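You operate a simulated robot arm through the tools that you are given. There is no shell and no other tool.

The job below is to be done with a simulated two-armed robot. You get a single attempt, and the scene is never put back.

## Task
Loop-test the plugged cable and switch RANGE and LOOP off again.
Fine: both on first; press lines 1, 2, 3 in turn, once each; wait for PASS.
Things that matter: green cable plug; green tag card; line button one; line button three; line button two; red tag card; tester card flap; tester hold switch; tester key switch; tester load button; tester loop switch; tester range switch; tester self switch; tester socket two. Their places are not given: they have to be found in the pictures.

The check looks at the end state, three seconds after you hand in, the way a careful person would. Anything else that was tipped, shoved, dropped, spilled or broken makes it a failure.

## Robot
Two 7-joint arms with fingered hands on one trunk that stands fixed in place. Base frame: the origin is at the foot of the trunk, x ahead of it, y to its left, z up. Lengths are in mm, angles in degrees, forces in N, time in s.
The left shoulder is at [14, 174, 1169], the right one opposite. With the tool pointing down near the work surface each hand reaches from about 240 to 700 mm from the base axis, measured 20 degrees to its own side. Payload 3.8 kg a hand.
The TCP of each hand is the grasp point between the finger pads, 26 mm short of the fingertips. In the tool frame z runs along the fingers and y along their closing line. Largest opening 132 mm; the body of the gripper starts 73 mm behind the TCP. The gripper is a hand of 3 fingers: y runs from the thumb to the fingers, the wrist lies at [0, 0, -224] in the tool frame, and closing takes about 1.5 s.
Orientation is that of the tool frame in the base frame, as [roll, pitch, yaw] about the fixed x, y, z axes, in that order (R = Rz(yaw) Ry(pitch) Rx(roll)). With the fingers straight down and closing along the base's y, the tool's x points along the base's -x, its y along +y and its z along -z.

## Interface
- The arms move only by the tool apply_moves. It takes "left_steps", "right_steps" or both (then of equal length, played together; a hand with none holds still); each is text: rows parted by semicolons, each of 6 numbers parted by spaces: the shift along the tool's x, y, z in units of 200 mm (1.0 is 200 mm), then the turn, a rotation vector about the tool's x, y, z in units of 180 degrees (1.0 is 180 degrees). In form: x y z rx ry rz; .... A call has 1 to 20 rows; each row is the pose to reach, as a shift and turn from the pose commanded when the call began, along the tool's axes at that moment. "left_claw" and "right_claw" are, for a hand that has rows, the opening, from 0 (shut) to 1 (fully open), set as the call begins (left out, the last holds). A call with a number of a shift or a turn outside -1 to 1 is refused whole. Rows are played at 5 a second. More than 50 mm and 8.6 degrees between two rows, or a gripper value outside its range, and nothing of the call is played. Where a pose cannot be reached the arm comes as near as it can. A force on the tool above 40 N (or 10 N above the force at the start of the call, whichever is more), or a blocked arm, ends the call early, and 0.2 s more pass. Each finger travels about 108 mm/s and halts on what it meets, pressing with about 23 N; the grip force reading is that of the motor and also rises with nothing between the fingers. The clock runs only during rows and for 0.2 s after the last one: add rows that repeat a pose to give the fingers time. The reply holds the time, the measured pose of the TCP, the force on the tool along the base axes, the opening and the grip force, in the units named above and with some noise, with the torque about the TCP (base axes, N m) and any sound that the robot's microphone picked up.
- Cameras (640 x 400 px; columns grow to the right, rows downward): "scene" is now at [178.9, -20.8, 1147.6]; the picture's right is [-0.27, -0.96, 0.00], its down [0.40, -0.11, -0.91] and it looks along [0.87, -0.25, 0.42] (base axes); focal length 214 px, centre (320, 200). "left" rides on the left gripper at [-62, 3, -92] in its tool frame; the picture's right is [-0.05, -1.00, 0.00], its down [0.83, -0.04, -0.56] and it looks along [0.55, -0.03, 0.83] (tool axes); focal length 230 px, centre (320, 200). "right" rides on the right gripper at [62, 3, -92] in its tool frame; the picture's right is [-0.05, 1.00, 0.00], its down [-0.83, -0.04, -0.56] and it looks along [-0.55, -0.03, 0.83] (tool axes); focal length 230 px, centre (320, 200).
- camera(camera): a new picture of that camera. No time passes.
- move_column(by): slides the trunk up (or, below 0, down) by that many mm; the arms and the scene camera ride with it, the base frame stays. It gives what a move gives, with no picture.
- hand_shape(shape, hand): the hand has 3 fingers and takes this shape, open, in about a second: jaw (thumb against the fingers, like two jaws); tri (thumb and two fingers); tip (a fingertip pinch); poke (one finger out to press); point (the index stretched); flat (the hand flat); cup (the hand cupped); fist (a fist). The gripper value then closes the fingers along that shape, each until it touches; the sizes above hold for jaw. It gives what a move gives, with no picture.
- head_to(pan, tilt): turns the head with the scene camera to pan (to the left, within 60 degrees either way) and tilt (down, from -29 to 69), counted from straight ahead of the robot. It gives what a move gives.
- pixel_to_xyz(camera, pixels): for up to 12 pixels [column, row] of the newest picture of that camera ("zoom" is the newest enlarged one), the place [x, y, z] in the base frame of the surface seen there, good to about 2 mm, but the place of the scene camera against the robot may be out by one fixed shift of up to 18 mm in any direction. No time passes.
- close_up(camera, box): a new picture of the part [left, top, right, bottom] of that camera's present view, enlarged. No time passes.
- sign_off(): hands the job in; it is judged then, once.

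Leave the grippers open and the arms clear of the work at the hand-in unless told otherwise.

The tools are called after "Call:" by a JSON object that holds its "method" and its "body". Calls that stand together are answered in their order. apply_moves: Moves the arms, as the interface text tells. Its arguments: {"type":"object","properties":{"left_steps":{"type":"string"},"left_claw":{"type":"number"},"right_steps":{"type":"string"},"right_claw":{"type":"number"}},"required":[]} The other tools are called the same way: move_column (by) slides the trunk up or down; hand_shape (shape, hand) gives the hand a shape; head_to (pan, tilt) turns the head that bears the scene camera; camera (camera) takes a picture; pixel_to_xyz (camera, pixels) gives the place of the surface under pixels of a picture; close_up (camera, box) takes an enlarged picture of a part of a camera's view; sign_off () hands the job in.

At the start:

```text
clock: 0.0
left_ee_pos: [297.0, 60.0, 1414.4]
left_ee_rot: [-179.9, 0.2, -179.9]
left_contact_force: [0.2, -0.3, -0.2]
left_wrist_torque: [-0.01, 0.03, -0.02]
left_grip_width: 132.1
left_finger_force: 0.1
left_shape: jaw
right_ee_pos: [350.2, -265.3, 1360.4]
right_ee_rot: [179.9, 0.1, 180.0]
right_contact_force: [-0.1, 0.0, 0.9]
right_wrist_torque: [0.03, -0.01, 0.0]
right_grip_width: 131.8
right_finger_force: 0.0
right_shape: jaw
trunk travel left (down, up): [-468.0, 14.0]
head pan, tilt: [-15.9, -24.6]
```

scene: 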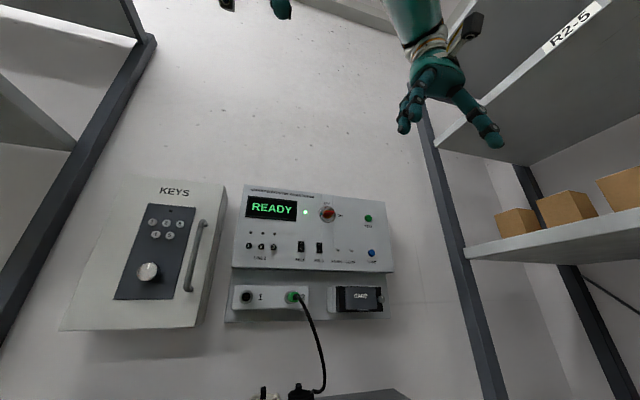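
right: 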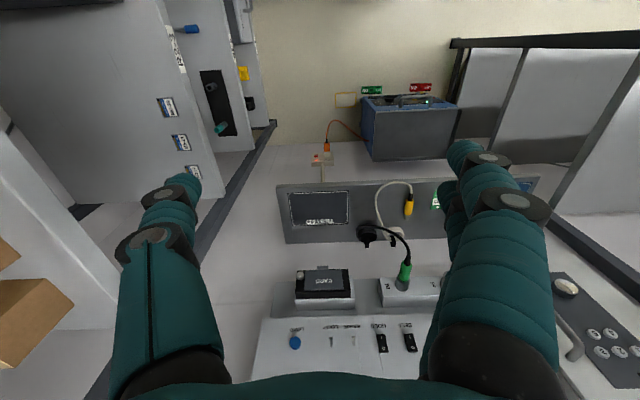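
left: 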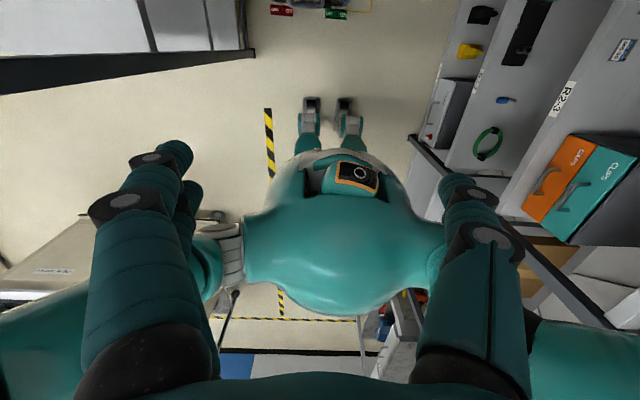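

The scene picture shows a tester panel on the wall with a READY display around (270,208), with switches and buttons below it. I'll enlarge that area first.

Call:
{"method": "close_up", "body": {"camera": "scene", "box": [215, 175, 405, 330]}}

Call:
{"method": "camera", "body": {"camera": "scene"}}

```text
2.58 times, centred on (310, 252) of scene
```

zoom: 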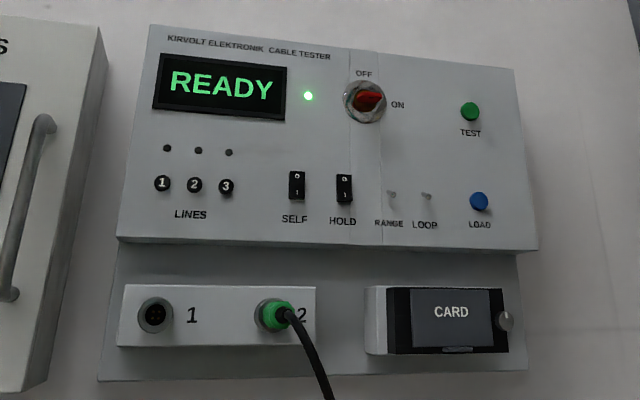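

```text
taken
```

scene: 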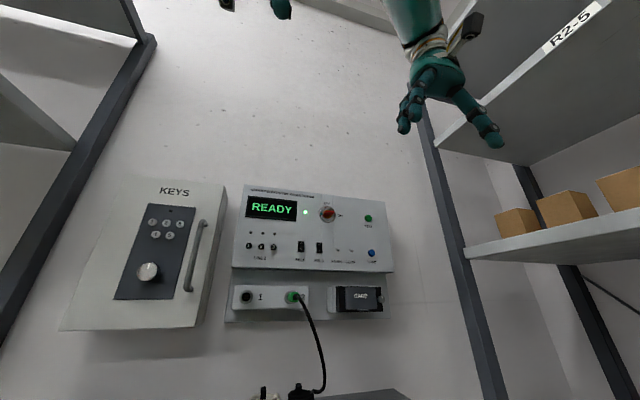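

The display reads READY and the key is at ON. LINES 1-3 are small black buttons, SELF and HOLD are rockers, and RANGE and LOOP are small toggles. Next I'll measure places in the enlarged picture.

Call:
{"method": "pixel_to_xyz", "body": {"camera": "zoom", "pixels": [[162, 184], [194, 185], [226, 186], [297, 185], [344, 188], [391, 195], [426, 196], [479, 202], [469, 111], [365, 101], [140, 60], [500, 230]]}}

Call:
{"method": "close_up", "body": {"camera": "scene", "box": [285, 230, 385, 275]}}

```text
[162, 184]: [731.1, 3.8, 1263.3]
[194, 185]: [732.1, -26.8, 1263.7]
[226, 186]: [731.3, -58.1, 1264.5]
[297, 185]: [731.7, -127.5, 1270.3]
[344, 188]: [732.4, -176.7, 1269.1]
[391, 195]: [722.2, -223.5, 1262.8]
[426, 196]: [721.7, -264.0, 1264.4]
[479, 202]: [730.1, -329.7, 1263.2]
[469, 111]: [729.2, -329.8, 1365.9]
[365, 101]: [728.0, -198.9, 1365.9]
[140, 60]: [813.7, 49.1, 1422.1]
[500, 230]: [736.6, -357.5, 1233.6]
```

```text
6.40 times, centred on (335, 252) of scene
```

zoom: 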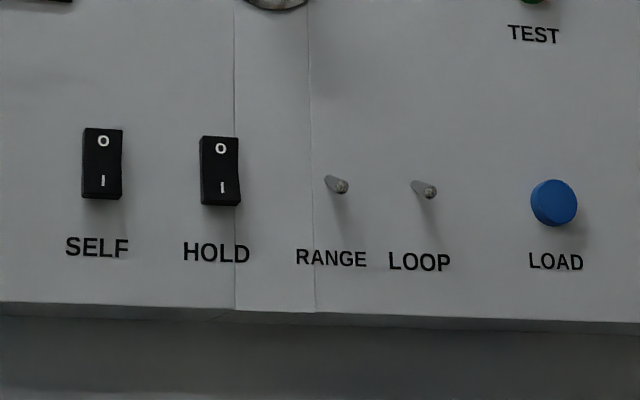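

The panel face is at about x=738. RANGE and LOOP stick out at about y=-224 and y=-264, z≈1263, and their levers seem to point down. The lines sit at y≈4, -27 and -58, subject to the scene camera's shift. I'll shape the right hand to poke while it is in free air and look at the result.

Call:
{"method": "hand_shape", "body": {"hand": "right", "shape": "poke"}}

Call:
{"method": "camera", "body": {"camera": "right"}}

```text
clock: 0.9
left_ee_pos: [298.7, 60.8, 1412.9]
left_ee_rot: [-179.9, 0.3, -179.9]
left_contact_force: [-0.3, 0.1, -0.5]
left_wrist_torque: [-0.01, 0.02, 0.02]
left_grip_width: 131.9
left_finger_force: 0.2
left_shape: jaw
right_ee_pos: [350.3, -265.0, 1360.1]
right_ee_rot: [180.0, 0.0, 179.9]
right_contact_force: [-0.1, -0.3, 0.2]
right_wrist_torque: [-0.03, -0.01, 0.0]
right_grip_width: 0.2
right_finger_force: 0.1
right_shape: poke
trunk travel left (down, up): [-468.0, 14.0]
head pan, tilt: [-15.9, -24.6]
```

```text
taken
```

right: 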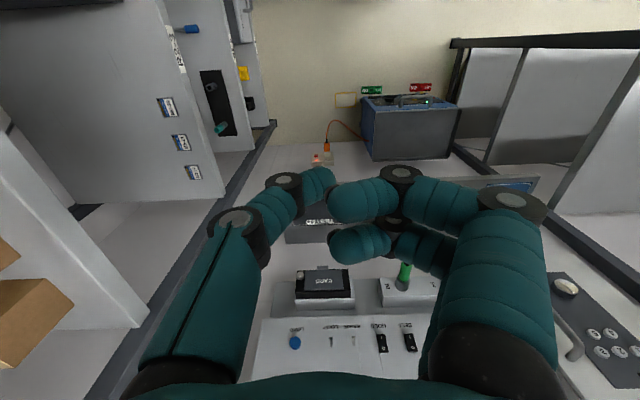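

In the poke shape the thumb at left runs to about (318,182), and the two fingers at right are curled with tips near (345,200) and (345,245). I'll measure where the fingers are in space.

Call:
{"method": "pixel_to_xyz", "body": {"camera": "right", "pixels": [[285, 180], [318, 180], [328, 185], [345, 205], [395, 175], [345, 245], [450, 200], [512, 200], [238, 218], [352, 340], [294, 343], [333, 340]]}}

Call:
{"method": "close_up", "body": {"camera": "right", "box": [200, 140, 440, 290]}}

```text
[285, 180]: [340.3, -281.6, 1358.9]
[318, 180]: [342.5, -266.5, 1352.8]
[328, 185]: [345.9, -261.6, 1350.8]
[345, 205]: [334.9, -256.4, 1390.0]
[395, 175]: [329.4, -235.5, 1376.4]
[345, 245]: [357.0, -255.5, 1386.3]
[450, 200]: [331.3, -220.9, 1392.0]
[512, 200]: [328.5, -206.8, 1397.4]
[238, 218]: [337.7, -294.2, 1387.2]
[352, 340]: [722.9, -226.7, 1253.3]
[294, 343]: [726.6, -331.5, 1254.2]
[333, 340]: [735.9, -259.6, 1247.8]
```

```text
2.67 times, centred on (320, 215) of right
```

zoom: 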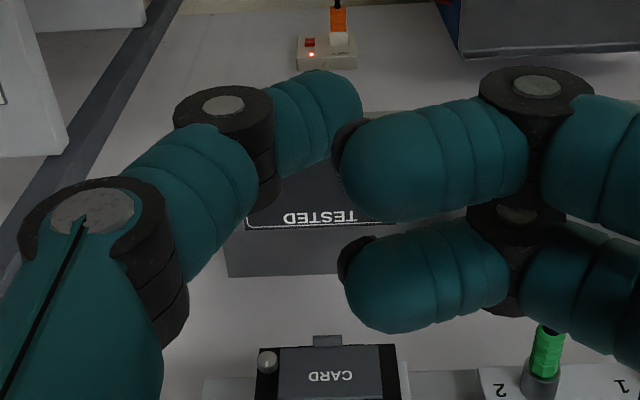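

In the poke shape only the thumb tip sticks out, and only by about 30 mm. I'll compare the point shape.

Call:
{"method": "hand_shape", "body": {"hand": "right", "shape": "point"}}

Call:
{"method": "camera", "body": {"camera": "right"}}

Call:
{"method": "camera", "body": {"camera": "scene"}}

```text
clock: 1.8
left_ee_pos: [298.9, 60.1, 1413.2]
left_ee_rot: [-179.9, 0.2, -179.9]
left_contact_force: [-0.3, 0.4, 0.4]
left_wrist_torque: [0.0, 0.01, -0.01]
left_grip_width: 131.9
left_finger_force: 0.0
left_shape: jaw
right_ee_pos: [351.4, -265.6, 1360.5]
right_ee_rot: [180.0, 0.0, -179.9]
right_contact_force: [-0.2, 0.3, -0.1]
right_wrist_torque: [0.0, 0.0, -0.01]
right_grip_width: 0.1
right_finger_force: 0.0
right_shape: point
trunk travel left (down, up): [-468.0, 14.0]
head pan, tilt: [-15.9, -24.6]
```

```text
taken
```

right: 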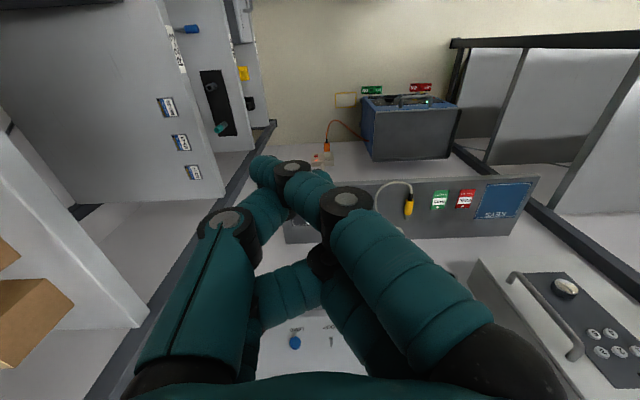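

```text
taken
```

scene: 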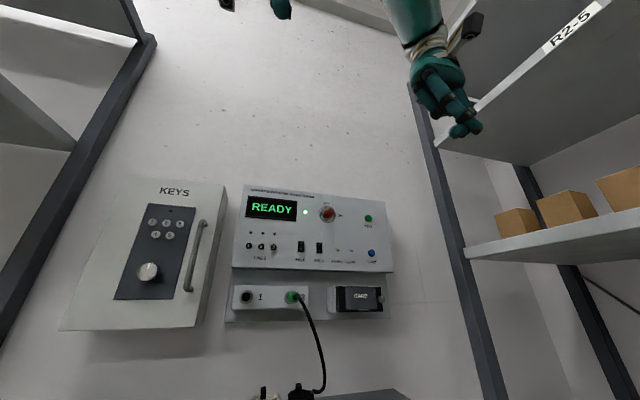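

The index now runs from the right towards the tip near (265,165), beside the thumb. I'll measure the tip and the other parts.

Call:
{"method": "close_up", "body": {"camera": "right", "box": [180, 130, 420, 280]}}

Call:
{"method": "pixel_to_xyz", "body": {"camera": "right", "pixels": [[258, 168], [266, 160], [280, 190], [292, 168], [312, 185], [346, 198], [266, 215], [228, 218], [290, 285]]}}

```text
2.67 times, centred on (300, 205) of right
```

zoom: 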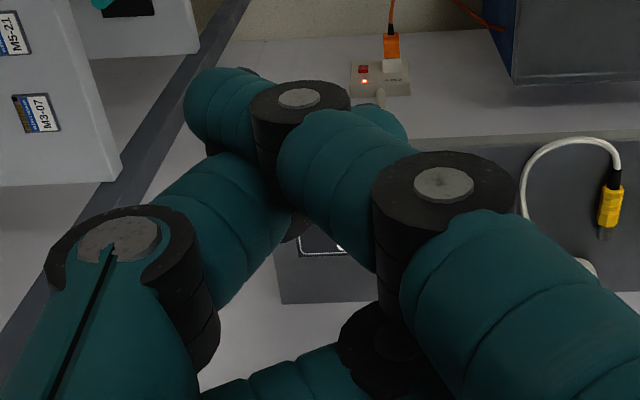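

```text
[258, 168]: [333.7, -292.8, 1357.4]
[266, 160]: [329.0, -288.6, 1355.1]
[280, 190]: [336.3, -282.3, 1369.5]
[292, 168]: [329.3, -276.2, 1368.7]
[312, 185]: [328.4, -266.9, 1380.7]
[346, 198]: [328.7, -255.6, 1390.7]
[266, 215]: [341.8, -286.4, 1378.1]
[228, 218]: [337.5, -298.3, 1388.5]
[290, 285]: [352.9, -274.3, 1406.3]
```

The point shape crosses the thumb, so poke is better: its single tip lies almost on the tool axis. I'll go back to poke, and measure the things near the right arm, namely the shelf upright, the shelf edge, the boxes, and the ledge and plug under the panel.

Call:
{"method": "hand_shape", "body": {"hand": "right", "shape": "poke"}}

Call:
{"method": "pixel_to_xyz", "body": {"camera": "scene", "pixels": [[432, 150], [480, 340], [470, 250], [560, 240], [515, 222], [445, 140], [290, 297], [360, 298], [262, 297], [235, 298], [300, 395], [197, 250]]}}

```text
clock: 2.7
left_ee_pos: [298.4, 60.9, 1413.3]
left_ee_rot: [-180.0, 0.2, -180.0]
left_contact_force: [1.6, -0.4, -0.7]
left_wrist_torque: [0.02, -0.02, 0.0]
left_grip_width: 131.8
left_finger_force: 0.1
left_shape: jaw
right_ee_pos: [349.3, -266.4, 1359.6]
right_ee_rot: [-180.0, 0.0, 180.0]
right_contact_force: [-0.2, -0.5, -0.8]
right_wrist_torque: [-0.03, 0.0, -0.01]
right_grip_width: 0.4
right_finger_force: 0.0
right_shape: poke
trunk travel left (down, up): [-468.0, 14.0]
head pan, tilt: [-15.9, -24.6]
```

```text
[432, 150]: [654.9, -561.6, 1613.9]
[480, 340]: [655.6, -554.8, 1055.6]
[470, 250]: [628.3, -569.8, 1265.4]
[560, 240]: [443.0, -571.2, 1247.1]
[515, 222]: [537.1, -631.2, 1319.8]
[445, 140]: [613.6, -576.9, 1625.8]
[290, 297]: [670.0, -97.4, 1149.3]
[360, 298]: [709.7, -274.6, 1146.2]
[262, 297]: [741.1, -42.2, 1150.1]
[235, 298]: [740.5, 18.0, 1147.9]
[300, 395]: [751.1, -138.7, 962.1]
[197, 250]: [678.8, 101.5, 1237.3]
```

The shelf is at y<-560 and the plug is well below the switches, so there is room. I'll swing the right hand to point forward at the panel, ending near (550,-246,1264), in 11 small rows.

Call:
{"method": "apply_moves", "body": {"right_steps": "-0.0909 0.0091 0.0436 0 -0.0454 0; -0.1818 0.0182 0.0873 0 -0.0909 0; -0.2727 0.0273 0.1309 0 -0.1364 0; -0.3636 0.0364 0.1745 0 -0.1818 0; -0.4545 0.0455 0.2182 0 -0.2273 0; -0.5455 0.0545 0.2618 0 -0.2727 0; -0.6364 0.0636 0.3055 0 -0.3182 0; -0.7273 0.0727 0.3491 0 -0.3636 0; -0.8182 0.0818 0.3927 0 -0.4091 0; -0.9091 0.0909 0.4364 0 -0.4545 0; -1 0.1 0.48 0 -0.5 0; -1 0.1 0.48 0 -0.5 0"}}

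Call:
{"method": "camera", "body": {"camera": "right"}}

Call:
{"method": "camera", "body": {"camera": "scene"}}

```text
clock: 5.3
left_ee_pos: [298.1, 59.7, 1412.9]
left_ee_rot: [-179.9, 0.2, -179.9]
left_contact_force: [0.8, 0.4, -0.1]
left_wrist_torque: [-0.01, 0.01, 0.0]
left_grip_width: 131.9
left_finger_force: 0.0
left_shape: jaw
right_ee_pos: [536.5, -253.1, 1278.7]
right_ee_rot: [-176.8, 85.5, -177.8]
right_contact_force: [0.4, -0.7, -0.5]
right_wrist_torque: [0.01, 0.0, 0.0]
right_grip_width: 0.1
right_finger_force: 0.1
right_shape: poke
right hand out of reach, approached as far as the arm can: row 11, 12
trunk travel left (down, up): [-468.0, 14.0]
head pan, tilt: [-15.9, -24.6]
```

```text
taken
```

right: 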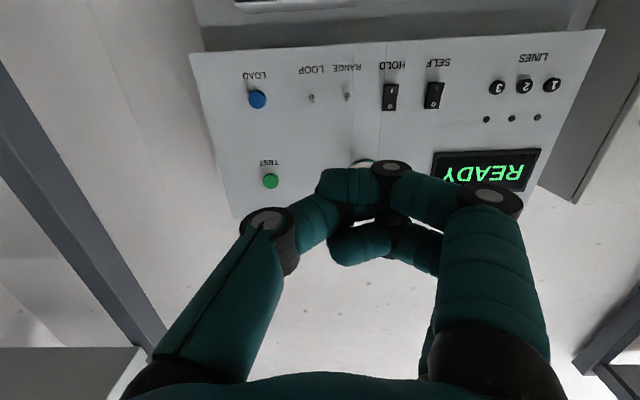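

```text
taken
```

scene: 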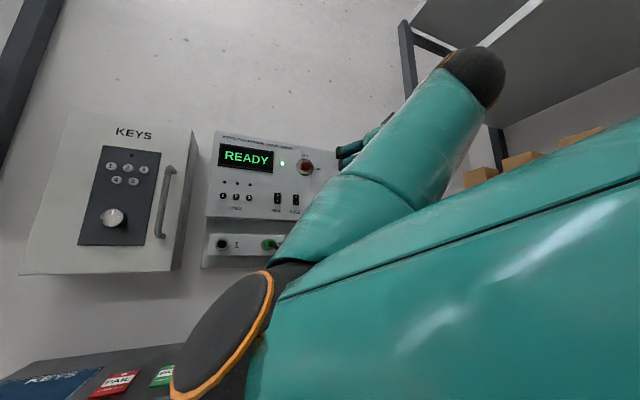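

The last rows were short of reach: the hand stands at (536,-253,1279), pitched 85.5. The scene view has also shifted, with READY now at (246,157). I'll re-measure the known points in both cameras to see whether the readings still agree.

Call:
{"method": "pixel_to_xyz", "body": {"camera": "scene", "pixels": [[222, 196], [236, 197], [249, 198], [277, 197], [295, 199], [306, 167], [270, 244], [222, 244]]}}

Call:
{"method": "pixel_to_xyz", "body": {"camera": "right", "pixels": [[551, 85], [524, 87], [497, 88], [433, 95], [390, 97], [346, 98], [311, 99], [257, 99], [270, 181], [346, 94], [311, 94], [512, 118]]}}

Call:
{"method": "close_up", "body": {"camera": "right", "box": [230, 50, 430, 175]}}

```text
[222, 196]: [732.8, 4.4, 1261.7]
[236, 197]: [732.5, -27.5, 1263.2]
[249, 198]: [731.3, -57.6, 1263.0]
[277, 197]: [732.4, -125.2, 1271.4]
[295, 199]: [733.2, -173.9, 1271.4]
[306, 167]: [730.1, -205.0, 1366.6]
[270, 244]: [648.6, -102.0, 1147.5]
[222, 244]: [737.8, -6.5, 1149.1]
```

```text
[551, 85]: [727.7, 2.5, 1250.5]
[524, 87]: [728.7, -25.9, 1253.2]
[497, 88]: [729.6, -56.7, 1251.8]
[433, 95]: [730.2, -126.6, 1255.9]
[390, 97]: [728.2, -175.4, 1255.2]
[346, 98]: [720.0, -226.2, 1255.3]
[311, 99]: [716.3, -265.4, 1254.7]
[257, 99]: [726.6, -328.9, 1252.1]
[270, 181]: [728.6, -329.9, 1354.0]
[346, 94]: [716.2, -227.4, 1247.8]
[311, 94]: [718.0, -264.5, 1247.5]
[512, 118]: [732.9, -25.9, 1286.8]
```

```text
3.20 times, centred on (330, 112) of right
```

zoom: 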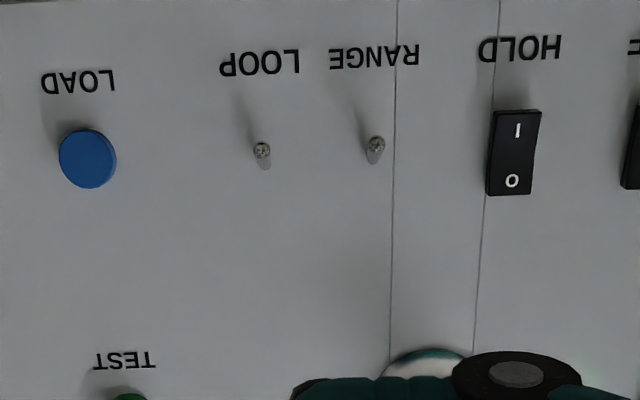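

The scene readings stay consistent. The wrist camera puts the toggles at about RANGE (718,-226,1250) and LOOP (717,-265,1250), and the lines at z≈1252, so the scene camera reads about 11 mm high. Both levers hang down. I'll move the hand forward 80 mm, where the arm has more room to reach, and check the pose.

Call:
{"method": "apply_moves", "body": {"right_steps": "0.02 0.02 0.1 0 0 0; 0.04 0.04 0.2 0 0 0; 0.07 0.06 0.3 0 0 0; 0.1 0.08 0.4 0 0 0; 0.1 0.08 0.4 0 0 0"}}

Call:
{"method": "camera", "body": {"camera": "right"}}

Call:
{"method": "camera", "body": {"camera": "scene"}}

```text
clock: 6.5
left_ee_pos: [298.5, 60.0, 1413.4]
left_ee_rot: [-179.9, 0.2, -179.9]
left_contact_force: [0.2, 0.2, -0.3]
left_wrist_torque: [0.0, 0.01, 0.0]
left_grip_width: 131.9
left_finger_force: 0.0
left_shape: jaw
right_ee_pos: [575.8, -246.0, 1268.1]
right_ee_rot: [-175.0, 85.1, -176.2]
right_contact_force: [-0.2, -0.4, -0.4]
right_wrist_torque: [0.0, 0.02, 0.01]
right_grip_width: 0.3
right_finger_force: 0.1
right_shape: poke
right hand out of reach, approached as far as the arm can: row 3, 4, 5
trunk travel left (down, up): [-468.0, 14.0]
head pan, tilt: [-15.9, -24.6]
```

```text
taken
```

right: 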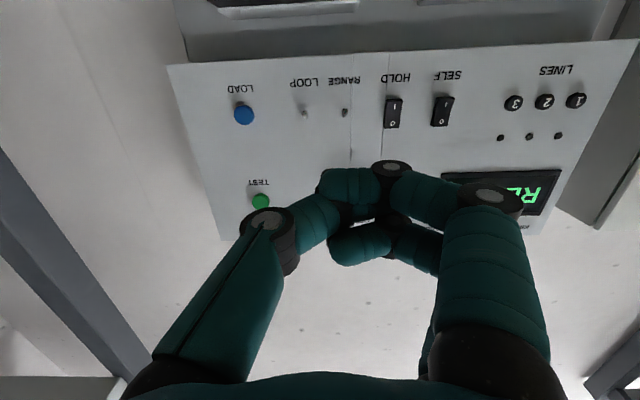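

```text
taken
```

scene: 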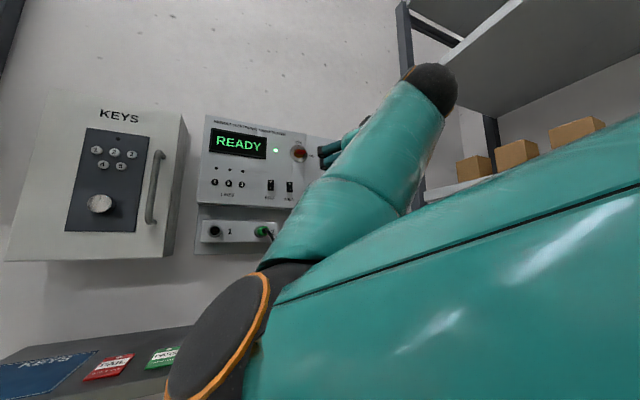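

The arm still stops short at x=576 and the elbow is folded inward, so the hand roll is unfavourable. Turning the hand about its own axis to thumb-up should bring the elbow down and out. Before that I'll measure the bench with the red and green cards at (105,365) and (160,355), and the elbow, to see what room there is.

Call:
{"method": "pixel_to_xyz", "body": {"camera": "scene", "pixels": [[105, 365], [160, 355], [60, 385], [150, 335], [220, 340], [300, 230], [430, 80], [350, 140], [450, 300], [150, 190], [180, 200]]}}

Call:
{"method": "camera", "body": {"camera": "left"}}

```text
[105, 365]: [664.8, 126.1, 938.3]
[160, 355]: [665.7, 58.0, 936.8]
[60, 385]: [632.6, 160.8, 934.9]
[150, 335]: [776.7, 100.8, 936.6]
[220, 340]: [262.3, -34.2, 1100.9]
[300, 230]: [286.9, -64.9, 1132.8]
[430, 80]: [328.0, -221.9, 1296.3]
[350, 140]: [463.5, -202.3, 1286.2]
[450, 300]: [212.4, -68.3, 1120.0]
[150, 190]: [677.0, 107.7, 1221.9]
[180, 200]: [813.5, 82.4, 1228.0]
```

```text
taken
```

left: 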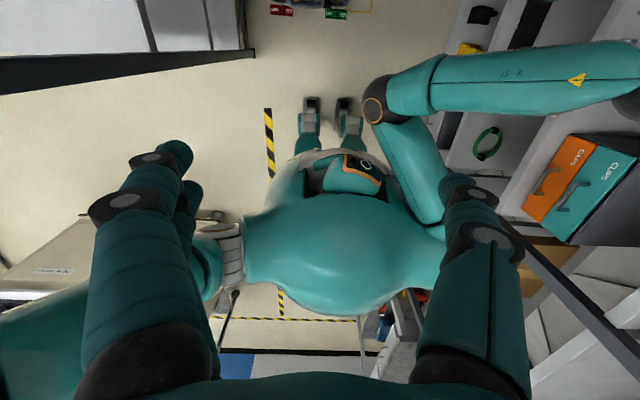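

The elbow is at about (262,-34,1101), inward and close to the head, which fits the reach problem. The bench is low at z≈930 and far ahead, so the elbow has room to swing out. I'll roll the hand about its axis by -45° first, backing off 20 mm.

Call:
{"method": "apply_moves", "body": {"right_steps": "0 0 -0.1 0 0 0; 0 0 -0.1 0 0 -0.042; 0 0 -0.1 0 0 -0.083; 0 0 -0.1 0 0 -0.125; 0 0 -0.1 0 0 -0.167; 0 0 -0.1 0 0 -0.208; 0 0 -0.1 0 0 -0.25; 0 0 -0.1 0 0 -0.25"}}

Call:
{"method": "camera", "body": {"camera": "scene"}}

Call:
{"method": "camera", "body": {"camera": "left"}}

```text
clock: 8.3
left_ee_pos: [298.1, 60.1, 1414.1]
left_ee_rot: [-179.9, 0.3, -179.9]
left_contact_force: [-1.2, -0.5, -0.2]
left_wrist_torque: [-0.01, 0.02, -0.01]
left_grip_width: 132.1
left_finger_force: 0.1
left_shape: jaw
right_ee_pos: [555.2, -247.6, 1271.4]
right_ee_rot: [-96.4, 44.3, -95.7]
right_contact_force: [0.3, -0.5, 0.0]
right_wrist_torque: [-0.02, 0.0, 0.0]
right_grip_width: 0.1
right_finger_force: 0.1
right_shape: poke
trunk travel left (down, up): [-468.0, 14.0]
head pan, tilt: [-15.9, -24.6]
```

```text
taken
```

scene: 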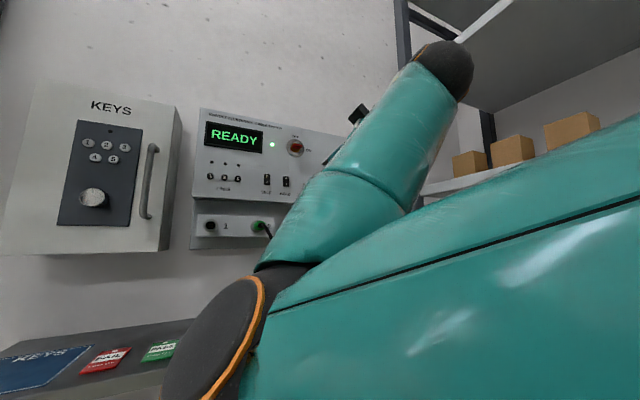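

```text
taken
```

left: 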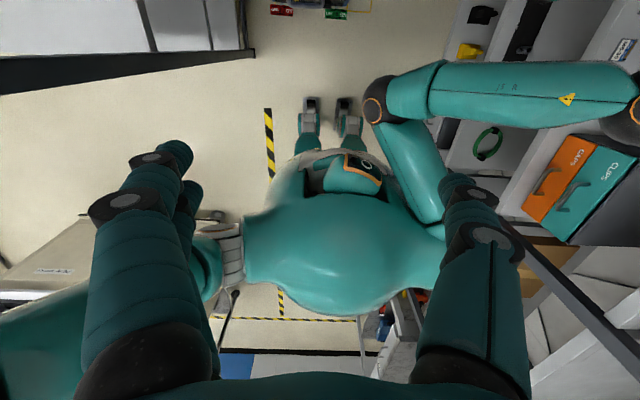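

The roll went cleanly with no reach warning, and the display still shows READY. I'll roll another -45° to bring the thumb on top.

Call:
{"method": "apply_moves", "body": {"right_steps": "0 0 0 0 0 -0.042; 0 0 0 0 0 -0.083; 0 0 0 0 0 -0.125; 0 0 0 0 0 -0.167; 0 0 0 0 0 -0.208; 0 0 0 0 0 -0.25; 0 0 0 0 0 -0.25"}}

Call:
{"method": "camera", "body": {"camera": "right"}}

Call:
{"method": "camera", "body": {"camera": "scene"}}

```text
clock: 9.9
left_ee_pos: [298.3, 61.1, 1413.8]
left_ee_rot: [-179.9, 0.2, -179.9]
left_contact_force: [0.7, -0.5, 0.8]
left_wrist_torque: [0.03, -0.04, 0.03]
left_grip_width: 131.9
left_finger_force: 0.1
left_shape: jaw
right_ee_pos: [556.1, -248.1, 1271.1]
right_ee_rot: [-94.8, -0.6, -91.0]
right_contact_force: [-0.1, 0.5, 0.8]
right_wrist_torque: [0.03, 0.02, 0.02]
right_grip_width: 0.0
right_finger_force: 0.1
right_shape: poke
trunk travel left (down, up): [-468.0, 14.0]
head pan, tilt: [-15.9, -24.6]
```

```text
taken
```

right: 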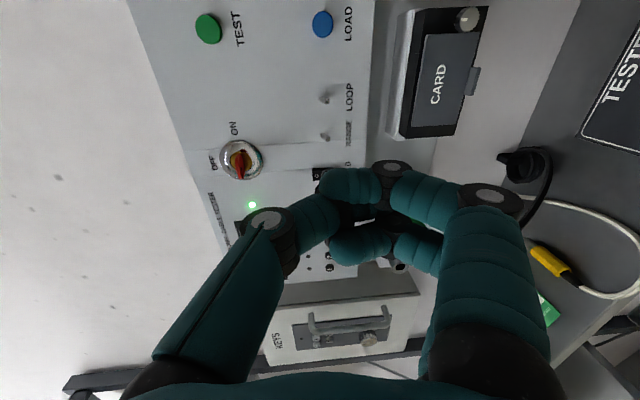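

```text
taken
```

scene: 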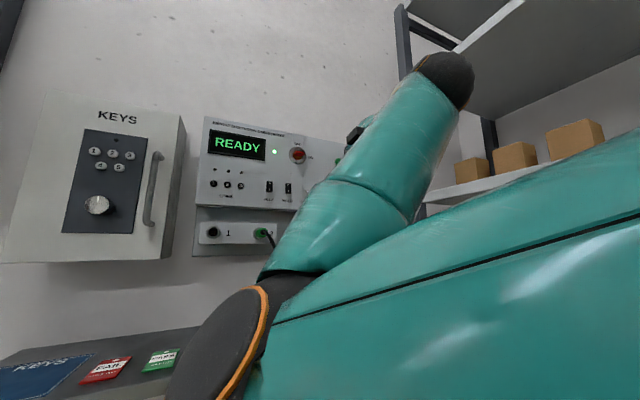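

The hand now points forward with the thumb on top, dipping about 5°. RANGE shows at (326,136), LOOP at (326,98) and the key at (240,160). I'll take a close look and measure the levers and the thumb tip.

Call:
{"method": "close_up", "body": {"camera": "right", "box": [240, 70, 400, 170]}}

Call:
{"method": "pixel_to_xyz", "body": {"camera": "right", "pixels": [[326, 136], [322, 137], [326, 98], [322, 99], [322, 25], [208, 28], [300, 150], [240, 160], [325, 210], [340, 212], [325, 255], [437, 85]]}}

```text
4.00 times, centred on (320, 120) of right
```

zoom: 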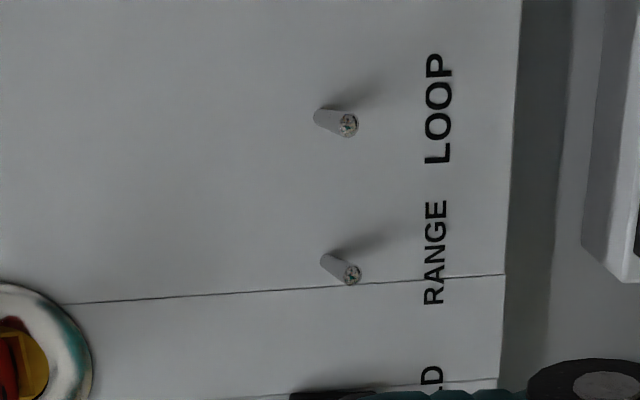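

```text
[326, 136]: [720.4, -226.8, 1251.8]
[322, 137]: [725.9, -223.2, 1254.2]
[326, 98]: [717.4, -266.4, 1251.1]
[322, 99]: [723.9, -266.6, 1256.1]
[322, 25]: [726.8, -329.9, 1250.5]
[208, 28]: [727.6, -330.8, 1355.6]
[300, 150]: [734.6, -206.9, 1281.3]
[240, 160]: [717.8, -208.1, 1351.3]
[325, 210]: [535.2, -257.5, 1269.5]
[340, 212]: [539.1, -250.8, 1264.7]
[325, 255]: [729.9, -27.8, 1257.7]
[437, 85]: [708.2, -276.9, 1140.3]
```

I'll read the lever tips and bases from the enlarged picture.

Call:
{"method": "pixel_to_xyz", "body": {"camera": "zoom", "pixels": [[352, 273], [340, 268], [326, 261], [358, 276], [348, 126], [335, 121], [320, 116], [356, 128], [250, 200], [450, 330]]}}

Call:
{"method": "close_up", "body": {"camera": "right", "box": [290, 150, 450, 280]}}

```text
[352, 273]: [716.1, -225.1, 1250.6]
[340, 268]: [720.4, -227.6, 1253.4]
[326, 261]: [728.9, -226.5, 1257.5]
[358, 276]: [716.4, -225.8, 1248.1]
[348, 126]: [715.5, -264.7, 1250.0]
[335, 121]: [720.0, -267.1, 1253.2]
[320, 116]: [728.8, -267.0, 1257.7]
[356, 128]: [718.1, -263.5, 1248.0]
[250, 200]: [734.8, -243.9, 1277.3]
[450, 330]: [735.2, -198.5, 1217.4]
```

```text
3.08 times, centred on (370, 215) of right
```

zoom: 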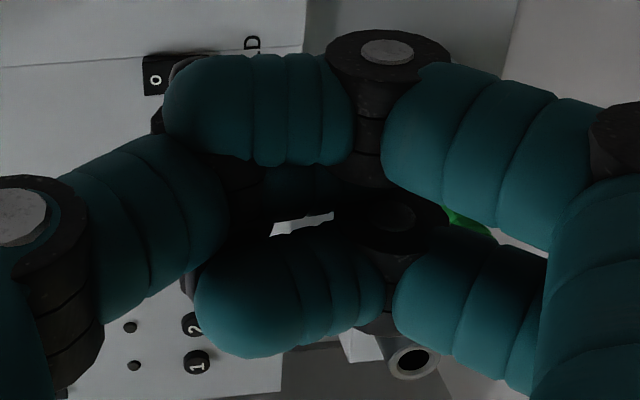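

The fingers now look more curled than in the first poke picture: the thumb tip is hidden behind the finger at (345,195). I'll hold still with the claw set fully open and see whether one finger stretches out.

Call:
{"method": "apply_moves", "body": {"right_steps": "0 0 0 0 0 0; 0 0 0 0 0 0; 0 0 0 0 0 0; 0 0 0 0 0 0; 0 0 0 0 0 0; 0 0 0 0 0 0; 0 0 0 0 0 0; 0 0 0 0 0 0", "right_claw": 1}}

Call:
{"method": "camera", "body": {"camera": "right"}}

```text
clock: 11.7
left_ee_pos: [298.0, 60.1, 1413.6]
left_ee_rot: [-179.9, 0.2, -179.9]
left_contact_force: [-0.1, 0.0, 0.1]
left_wrist_torque: [-0.01, -0.04, 0.04]
left_grip_width: 131.9
left_finger_force: 0.1
left_shape: jaw
right_ee_pos: [555.7, -247.5, 1271.3]
right_ee_rot: [-94.7, -0.4, -91.1]
right_contact_force: [0.3, 0.8, 0.1]
right_wrist_torque: [-0.02, -0.03, -0.02]
right_grip_width: 0.0
right_finger_force: 0.1
right_shape: poke
trunk travel left (down, up): [-468.0, 14.0]
head pan, tilt: [-15.9, -24.6]
```

```text
taken
```

right: 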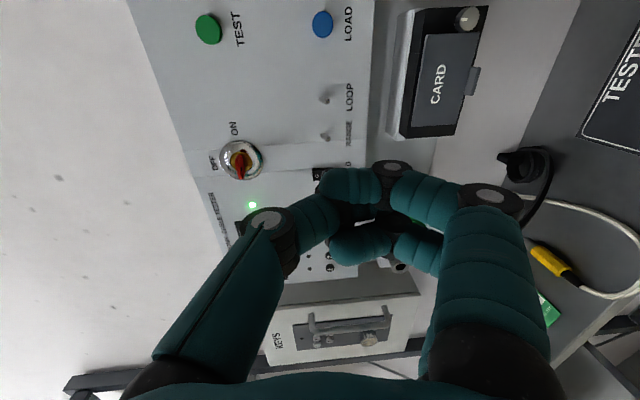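

Opening the claw changes nothing. I'll measure the finger surfaces to see which part reaches furthest forward.

Call:
{"method": "pixel_to_xyz", "body": {"camera": "right", "pixels": [[340, 175], [390, 163], [325, 190], [345, 190], [312, 215], [325, 220], [270, 215], [420, 190], [350, 245], [335, 250], [290, 210], [488, 190]]}}

```text
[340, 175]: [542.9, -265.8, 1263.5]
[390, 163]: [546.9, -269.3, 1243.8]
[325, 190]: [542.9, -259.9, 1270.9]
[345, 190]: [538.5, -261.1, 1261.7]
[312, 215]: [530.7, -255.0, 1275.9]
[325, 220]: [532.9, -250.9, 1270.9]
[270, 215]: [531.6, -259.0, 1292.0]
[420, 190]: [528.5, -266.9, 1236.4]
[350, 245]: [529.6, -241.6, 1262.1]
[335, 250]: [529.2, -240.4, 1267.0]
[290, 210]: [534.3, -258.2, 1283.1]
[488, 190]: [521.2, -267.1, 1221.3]
```

In this state nothing reaches past the TCP, which is no use for pressing. I'll command poke again and watch the hand right away.

Call:
{"method": "hand_shape", "body": {"hand": "right", "shape": "poke"}}

Call:
{"method": "camera", "body": {"camera": "right"}}

```text
clock: 12.6
left_ee_pos: [298.7, 60.6, 1413.4]
left_ee_rot: [-179.8, 0.2, -179.9]
left_contact_force: [0.2, 0.8, 0.7]
left_wrist_torque: [-0.01, 0.01, -0.06]
left_grip_width: 131.7
left_finger_force: 0.0
left_shape: jaw
right_ee_pos: [554.4, -248.3, 1270.9]
right_ee_rot: [-94.7, -0.6, -91.2]
right_contact_force: [-0.1, 0.7, 0.1]
right_wrist_torque: [0.02, 0.01, 0.01]
right_grip_width: 0.0
right_finger_force: 0.2
right_shape: poke
trunk travel left (down, up): [-468.0, 14.0]
head pan, tilt: [-15.9, -24.6]
```

```text
taken
```

right: 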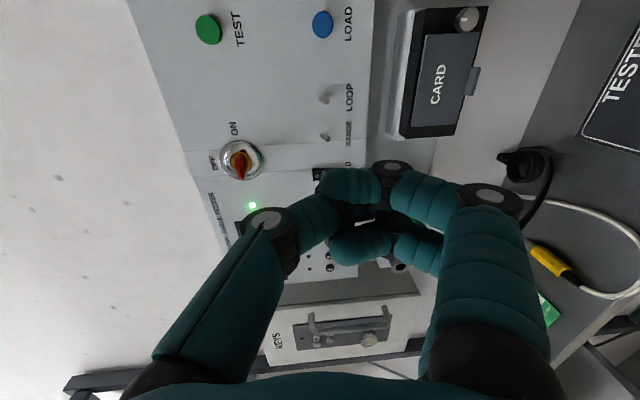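

It is the same state, so the thumb probably got caught behind the fingers after the point shape. I'll open to jaw first, then go to poke again as in the first clean try.

Call:
{"method": "hand_shape", "body": {"hand": "right", "shape": "jaw"}}

Call:
{"method": "apply_moves", "body": {"right_steps": "0 0 0 0 0 0; 0 0 0 0 0 0; 0 0 0 0 0 0; 0 0 0 0 0 0", "right_claw": 1}}

Call:
{"method": "hand_shape", "body": {"hand": "right", "shape": "poke"}}

Call:
{"method": "camera", "body": {"camera": "right"}}

```text
clock: 13.5
left_ee_pos: [298.0, 60.2, 1412.8]
left_ee_rot: [-179.9, 0.2, -179.9]
left_contact_force: [-0.1, 0.0, -0.9]
left_wrist_torque: [0.0, -0.01, -0.02]
left_grip_width: 132.2
left_finger_force: 0.0
left_shape: jaw
right_ee_pos: [555.5, -248.4, 1269.2]
right_ee_rot: [-94.6, -0.5, -91.1]
right_contact_force: [-0.3, -0.4, -0.3]
right_wrist_torque: [-0.02, 0.03, 0.0]
right_grip_width: 132.1
right_finger_force: 0.1
right_shape: jaw
trunk travel left (down, up): [-468.0, 14.0]
head pan, tilt: [-15.9, -24.6]
```

```text
clock: 14.5
left_ee_pos: [298.1, 60.8, 1414.1]
left_ee_rot: [-180.0, 0.3, -179.9]
left_contact_force: [-0.2, -0.2, -0.2]
left_wrist_torque: [0.01, 0.03, -0.01]
left_grip_width: 131.8
left_finger_force: 0.1
left_shape: jaw
right_ee_pos: [555.0, -248.7, 1270.1]
right_ee_rot: [-94.7, -0.6, -91.2]
right_contact_force: [-0.4, 0.0, 0.0]
right_wrist_torque: [0.01, 0.01, 0.0]
right_grip_width: 132.0
right_finger_force: 0.1
right_shape: jaw
trunk travel left (down, up): [-468.0, 14.0]
head pan, tilt: [-15.9, -24.6]
```

```text
clock: 15.4
left_ee_pos: [298.5, 60.5, 1413.6]
left_ee_rot: [-179.9, 0.2, -179.9]
left_contact_force: [1.0, -0.1, 0.1]
left_wrist_torque: [0.03, 0.0, 0.0]
left_grip_width: 131.8
left_finger_force: 0.0
left_shape: jaw
right_ee_pos: [555.6, -248.5, 1270.7]
right_ee_rot: [-94.7, -0.5, -91.1]
right_contact_force: [-0.2, 0.2, -0.4]
right_wrist_torque: [-0.01, 0.04, 0.01]
right_grip_width: 0.0
right_finger_force: 0.0
right_shape: poke
trunk travel left (down, up): [-468.0, 14.0]
head pan, tilt: [-15.9, -24.6]
```

```text
taken
```

right: 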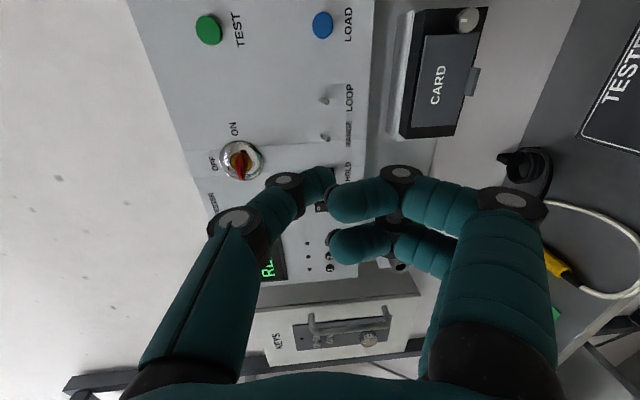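

This matches the first clean poke: the thumb's tip segment near (318,180) is out in front of the curled fingers. I'll hold a few rows to check it stays, and level the dip of about 4.8° in the same call.

Call:
{"method": "apply_moves", "body": {"right_steps": "0 0 0 0.013 0 0; 0 0 0 0.0265 0 0; 0 0 0 0.0265 0 0; 0 0 0 0.0265 0 0"}}

Call:
{"method": "camera", "body": {"camera": "right"}}

Call:
{"method": "close_up", "body": {"camera": "right", "box": [230, 80, 390, 240]}}

```text
clock: 16.4
left_ee_pos: [298.7, 59.3, 1413.8]
left_ee_rot: [-179.9, 0.1, -179.8]
left_contact_force: [0.2, 0.2, -0.3]
left_wrist_torque: [0.0, -0.02, 0.01]
left_grip_width: 132.1
left_finger_force: 0.0
left_shape: jaw
right_ee_pos: [554.8, -248.8, 1270.3]
right_ee_rot: [-94.7, -0.5, -91.2]
right_contact_force: [0.1, 0.2, -0.2]
right_wrist_torque: [0.01, -0.01, 0.0]
right_grip_width: 0.0
right_finger_force: 0.0
right_shape: poke
right hand out of reach, approached as far as the arm can: row 2, 3, 4
trunk travel left (down, up): [-468.0, 14.0]
head pan, tilt: [-15.9, -24.6]
```

```text
taken
```

right: 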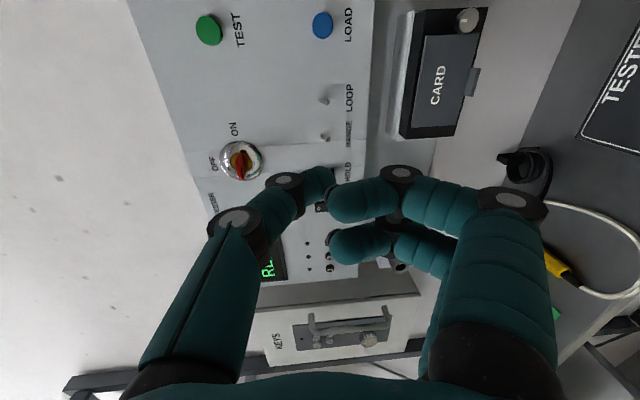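

```text
2.50 times, centred on (310, 160) of right
```

zoom: 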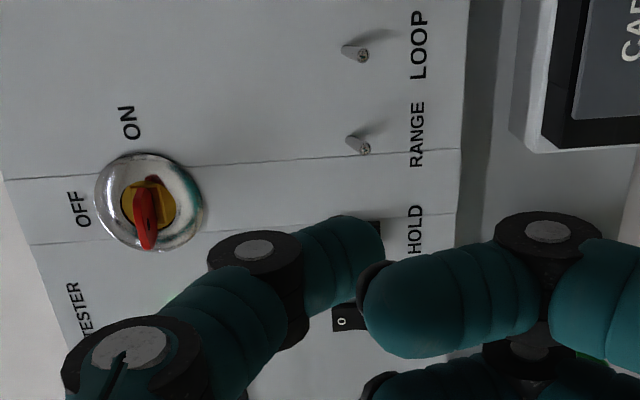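

The poke shape holds, but the wrist is at its bend limit when level. Letting the hand dip about 20° from above the switches eases the wrist and keeps the curled fingers away from the panel. I'll tip it down about 15° more and go forward 50 mm as a reach test.

Call:
{"method": "apply_moves", "body": {"right_steps": "0 0 0.03 -0.035 0 0; 0 0 0.08 -0.07 0 0; 0 0 0.14 -0.1 0 0; 0 0 0.2 -0.11 0 0; 0 0 0.25 -0.11 0 0; 0 0 0.25 -0.11 0 0"}}

Call:
{"method": "camera", "body": {"camera": "left"}}

Call:
{"method": "camera", "body": {"camera": "right"}}

```text
clock: 17.8
left_ee_pos: [298.8, 61.3, 1413.0]
left_ee_rot: [-179.9, 0.2, -179.9]
left_contact_force: [0.0, -0.1, -0.6]
left_wrist_torque: [0.0, -0.02, 0.02]
left_grip_width: 131.7
left_finger_force: 0.1
left_shape: jaw
right_ee_pos: [606.5, -238.7, 1258.5]
right_ee_rot: [-115.3, 0.0, -90.1]
right_contact_force: [0.3, 1.2, 0.6]
right_wrist_torque: [-0.01, 0.01, -0.05]
right_grip_width: 0.0
right_finger_force: 0.0
right_shape: poke
trunk travel left (down, up): [-468.0, 14.0]
head pan, tilt: [-15.9, -24.6]
```

```text
taken
```

left: 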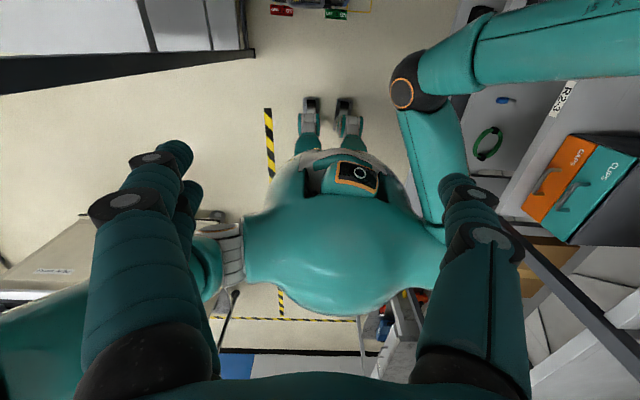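

```text
taken
```

right: 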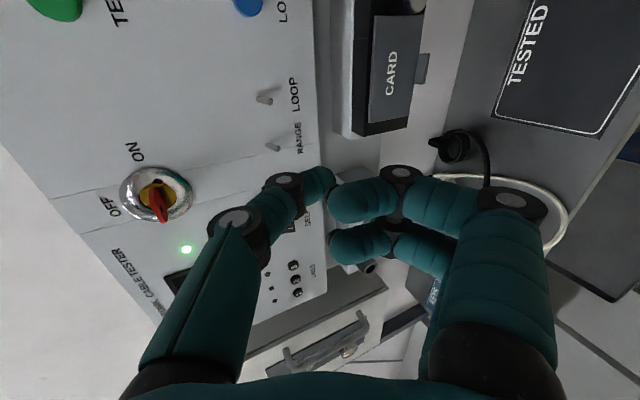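

The pose was reached: TCP (606,-239,1258) with a 25° dip, and the elbow has moved away from the head. Next I'll find exactly where the thumb tip is, looking near (325,183).

Call:
{"method": "close_up", "body": {"camera": "right", "box": [250, 140, 370, 215]}}

Call:
{"method": "pixel_to_xyz", "body": {"camera": "right", "pixels": [[310, 185], [320, 180], [328, 178], [332, 182], [318, 170], [326, 172], [310, 200], [320, 198], [345, 200], [395, 170], [345, 240], [275, 180]]}}

```text
5.33 times, centred on (310, 178) of right
```

zoom: 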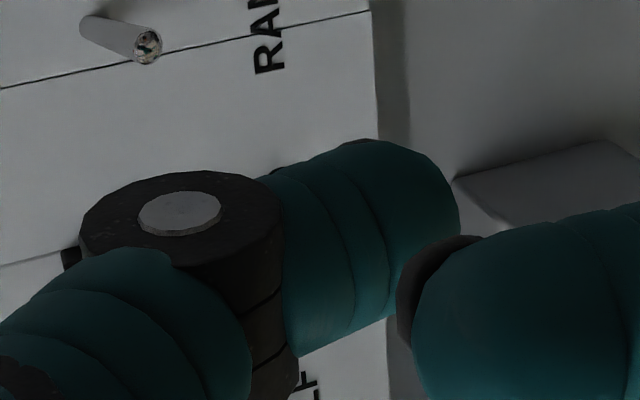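

```text
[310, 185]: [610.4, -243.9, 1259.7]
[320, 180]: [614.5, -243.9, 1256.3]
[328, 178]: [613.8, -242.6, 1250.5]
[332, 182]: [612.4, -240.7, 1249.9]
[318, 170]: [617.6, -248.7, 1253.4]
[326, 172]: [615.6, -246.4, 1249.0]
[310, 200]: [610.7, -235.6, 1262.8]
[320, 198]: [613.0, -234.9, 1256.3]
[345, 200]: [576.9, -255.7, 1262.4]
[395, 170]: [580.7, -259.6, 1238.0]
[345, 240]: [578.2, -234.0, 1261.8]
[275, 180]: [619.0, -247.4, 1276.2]
```

Measured in the tool frame, the poke thumb's last segment hangs crosswise, from (y-21,z4) to (y+5,z14), so it is a blunt knuckle rather than a straight poker. In jaw shape with the hand dipped, the straight thumb on top leads the fingers. That gives a thin tip for pressing, and the gap between the jaws can hold a lever. The panel is still 80 mm away, so I'll switch to jaw here and set it half open.

Call:
{"method": "hand_shape", "body": {"hand": "right", "shape": "jaw"}}

Call:
{"method": "apply_moves", "body": {"right_steps": "0 0 0 0 0 0; 0 0 0 0 0 0; 0 0 0 0 0 0; 0 0 0 0 0 0; 0 0 0 0 0 0", "right_claw": 0.4}}

Call:
{"method": "camera", "body": {"camera": "right"}}

```text
clock: 18.7
left_ee_pos: [297.4, 60.2, 1413.7]
left_ee_rot: [-179.9, 0.2, -179.9]
left_contact_force: [-0.3, -0.4, -0.2]
left_wrist_torque: [0.02, -0.05, 0.01]
left_grip_width: 132.0
left_finger_force: 0.1
left_shape: jaw
right_ee_pos: [606.2, -239.0, 1258.7]
right_ee_rot: [-115.2, 0.1, -90.1]
right_contact_force: [0.3, 0.2, -0.5]
right_wrist_torque: [0.02, -0.02, 0.01]
right_grip_width: 131.9
right_finger_force: 0.0
right_shape: jaw
trunk travel left (down, up): [-468.0, 14.0]
head pan, tilt: [-15.9, -24.6]
```

```text
clock: 19.9
left_ee_pos: [297.7, 60.6, 1413.7]
left_ee_rot: [179.9, 0.2, -179.9]
left_contact_force: [-0.1, -0.1, 0.5]
left_wrist_torque: [-0.01, -0.01, 0.01]
left_grip_width: 132.0
left_finger_force: 0.1
left_shape: jaw
right_ee_pos: [606.8, -237.6, 1258.9]
right_ee_rot: [-115.3, 0.0, -90.1]
right_contact_force: [0.6, 0.5, -0.3]
right_wrist_torque: [0.02, 0.02, 0.01]
right_grip_width: 53.3
right_finger_force: 0.0
right_shape: jaw
trunk travel left (down, up): [-468.0, 14.0]
head pan, tilt: [-15.9, -24.6]
```

```text
taken
```

right: 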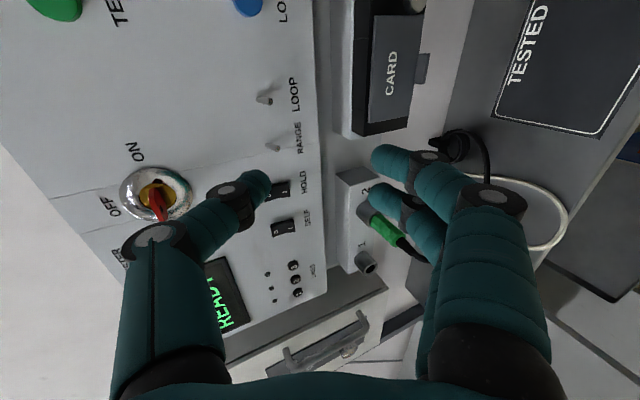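

The jaw is now 53 mm open: the thumb tip is at (262,180) and the two finger tips are near (378,158) and (375,190). I'll measure them.

Call:
{"method": "pixel_to_xyz", "body": {"camera": "right", "pixels": [[262, 180], [258, 172], [266, 186], [256, 190], [240, 195], [228, 190], [378, 158], [378, 150], [374, 190], [390, 160], [430, 158], [405, 205]]}}

Call:
{"method": "close_up", "body": {"camera": "right", "box": [200, 130, 440, 280]}}

```text
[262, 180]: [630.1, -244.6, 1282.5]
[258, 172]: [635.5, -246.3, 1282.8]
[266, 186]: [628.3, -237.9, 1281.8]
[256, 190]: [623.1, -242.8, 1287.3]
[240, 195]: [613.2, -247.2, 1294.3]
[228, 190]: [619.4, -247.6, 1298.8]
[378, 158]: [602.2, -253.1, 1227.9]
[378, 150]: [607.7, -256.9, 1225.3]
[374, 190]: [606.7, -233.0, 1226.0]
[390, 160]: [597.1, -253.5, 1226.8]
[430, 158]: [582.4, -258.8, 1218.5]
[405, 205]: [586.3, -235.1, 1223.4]
```

```text
2.67 times, centred on (320, 205) of right
```

zoom: 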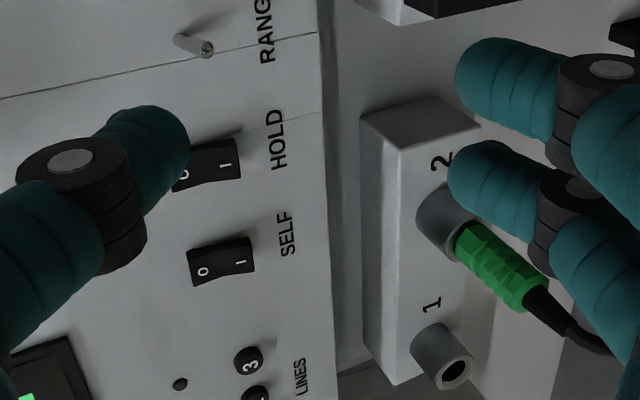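

The thumb tip sits at about tool (0,-30,24) and the finger tips at about (±12,+30,24). To push a lever upward I want the hand nearly level, which should be easier with the arm further out. I'll move 50 mm forward while levelling by 15°.

Call:
{"method": "apply_moves", "body": {"right_steps": "0 -0.027 0.056 0.02 0 0; 0 -0.054 0.113 0.042 0 0; 0 -0.08 0.17 0.063 0 0; 0 -0.107 0.226 0.083 0 0; 0 -0.107 0.226 0.083 0 0"}}

Call:
{"method": "camera", "body": {"camera": "right"}}

Call:
{"method": "camera", "body": {"camera": "scene"}}

```text
clock: 21.1
left_ee_pos: [297.5, 60.6, 1413.4]
left_ee_rot: [-179.9, 0.3, 180.0]
left_contact_force: [0.1, -0.1, 0.5]
left_wrist_torque: [-0.02, -0.01, -0.01]
left_grip_width: 131.8
left_finger_force: 0.1
left_shape: jaw
right_ee_pos: [657.9, -238.3, 1256.3]
right_ee_rot: [-100.3, 0.0, -90.0]
right_contact_force: [0.3, -0.4, 0.5]
right_wrist_torque: [0.03, -0.01, -0.01]
right_grip_width: 53.3
right_finger_force: 0.0
right_shape: jaw
trunk travel left (down, up): [-468.0, 14.0]
head pan, tilt: [-15.9, -24.6]
```

```text
taken
```

right: 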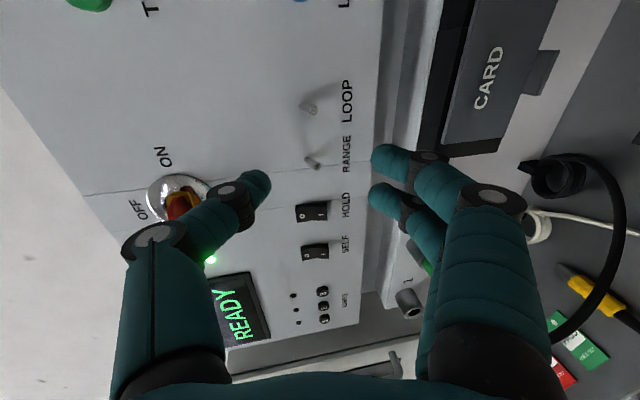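

```text
taken
```

scene: 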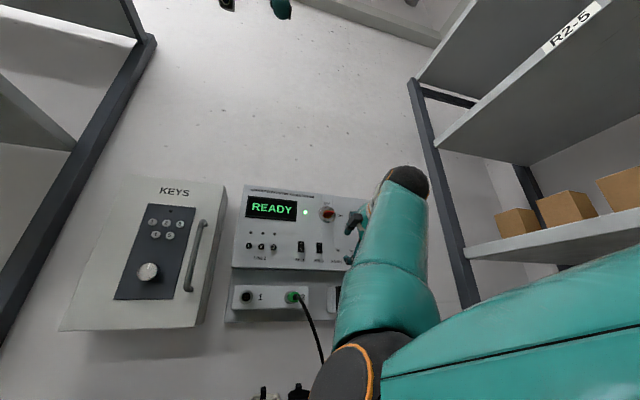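

That pose was reached: TCP (658,-238,1256) with a 10° dip. I'll level the hand and go to a standoff at about (672,-215,1266). There the lower finger nearer the camera lines up with RANGE (y≈-226) and sits below its lever.

Call:
{"method": "apply_moves", "body": {"right_steps": "-0.058 -0.03 0.03 0.028 0 0; -0.1165 -0.06 0.06 0.057 0 0; -0.1165 -0.06 0.06 0.057 0 0; -0.1165 -0.06 0.06 0.057 0 0"}}

Call:
{"method": "camera", "body": {"camera": "right"}}

```text
clock: 22.1
left_ee_pos: [297.8, 60.1, 1413.2]
left_ee_rot: [-179.9, 0.2, -179.9]
left_contact_force: [-0.6, -1.0, -0.4]
left_wrist_torque: [0.04, 0.01, -0.02]
left_grip_width: 131.7
left_finger_force: 0.0
left_shape: jaw
right_ee_pos: [663.0, -226.1, 1261.8]
right_ee_rot: [-95.2, -0.1, -90.1]
right_contact_force: [0.4, 0.1, -0.3]
right_wrist_torque: [0.01, 0.01, 0.02]
right_grip_width: 53.2
right_finger_force: 0.1
right_shape: jaw
right hand out of reach, approached as far as the arm can: row 2, 3, 4
trunk travel left (down, up): [-468.0, 14.0]
head pan, tilt: [-15.9, -24.6]
```

```text
taken
```

right: 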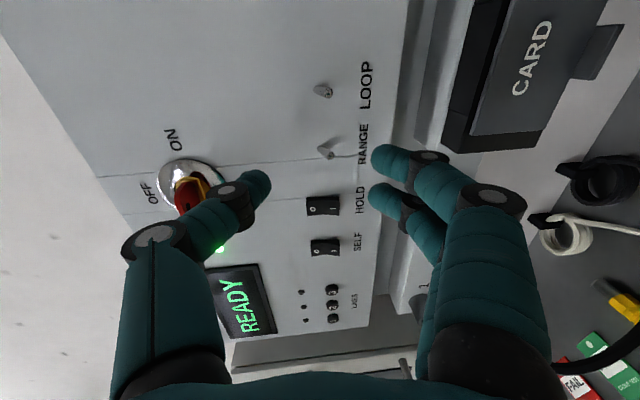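

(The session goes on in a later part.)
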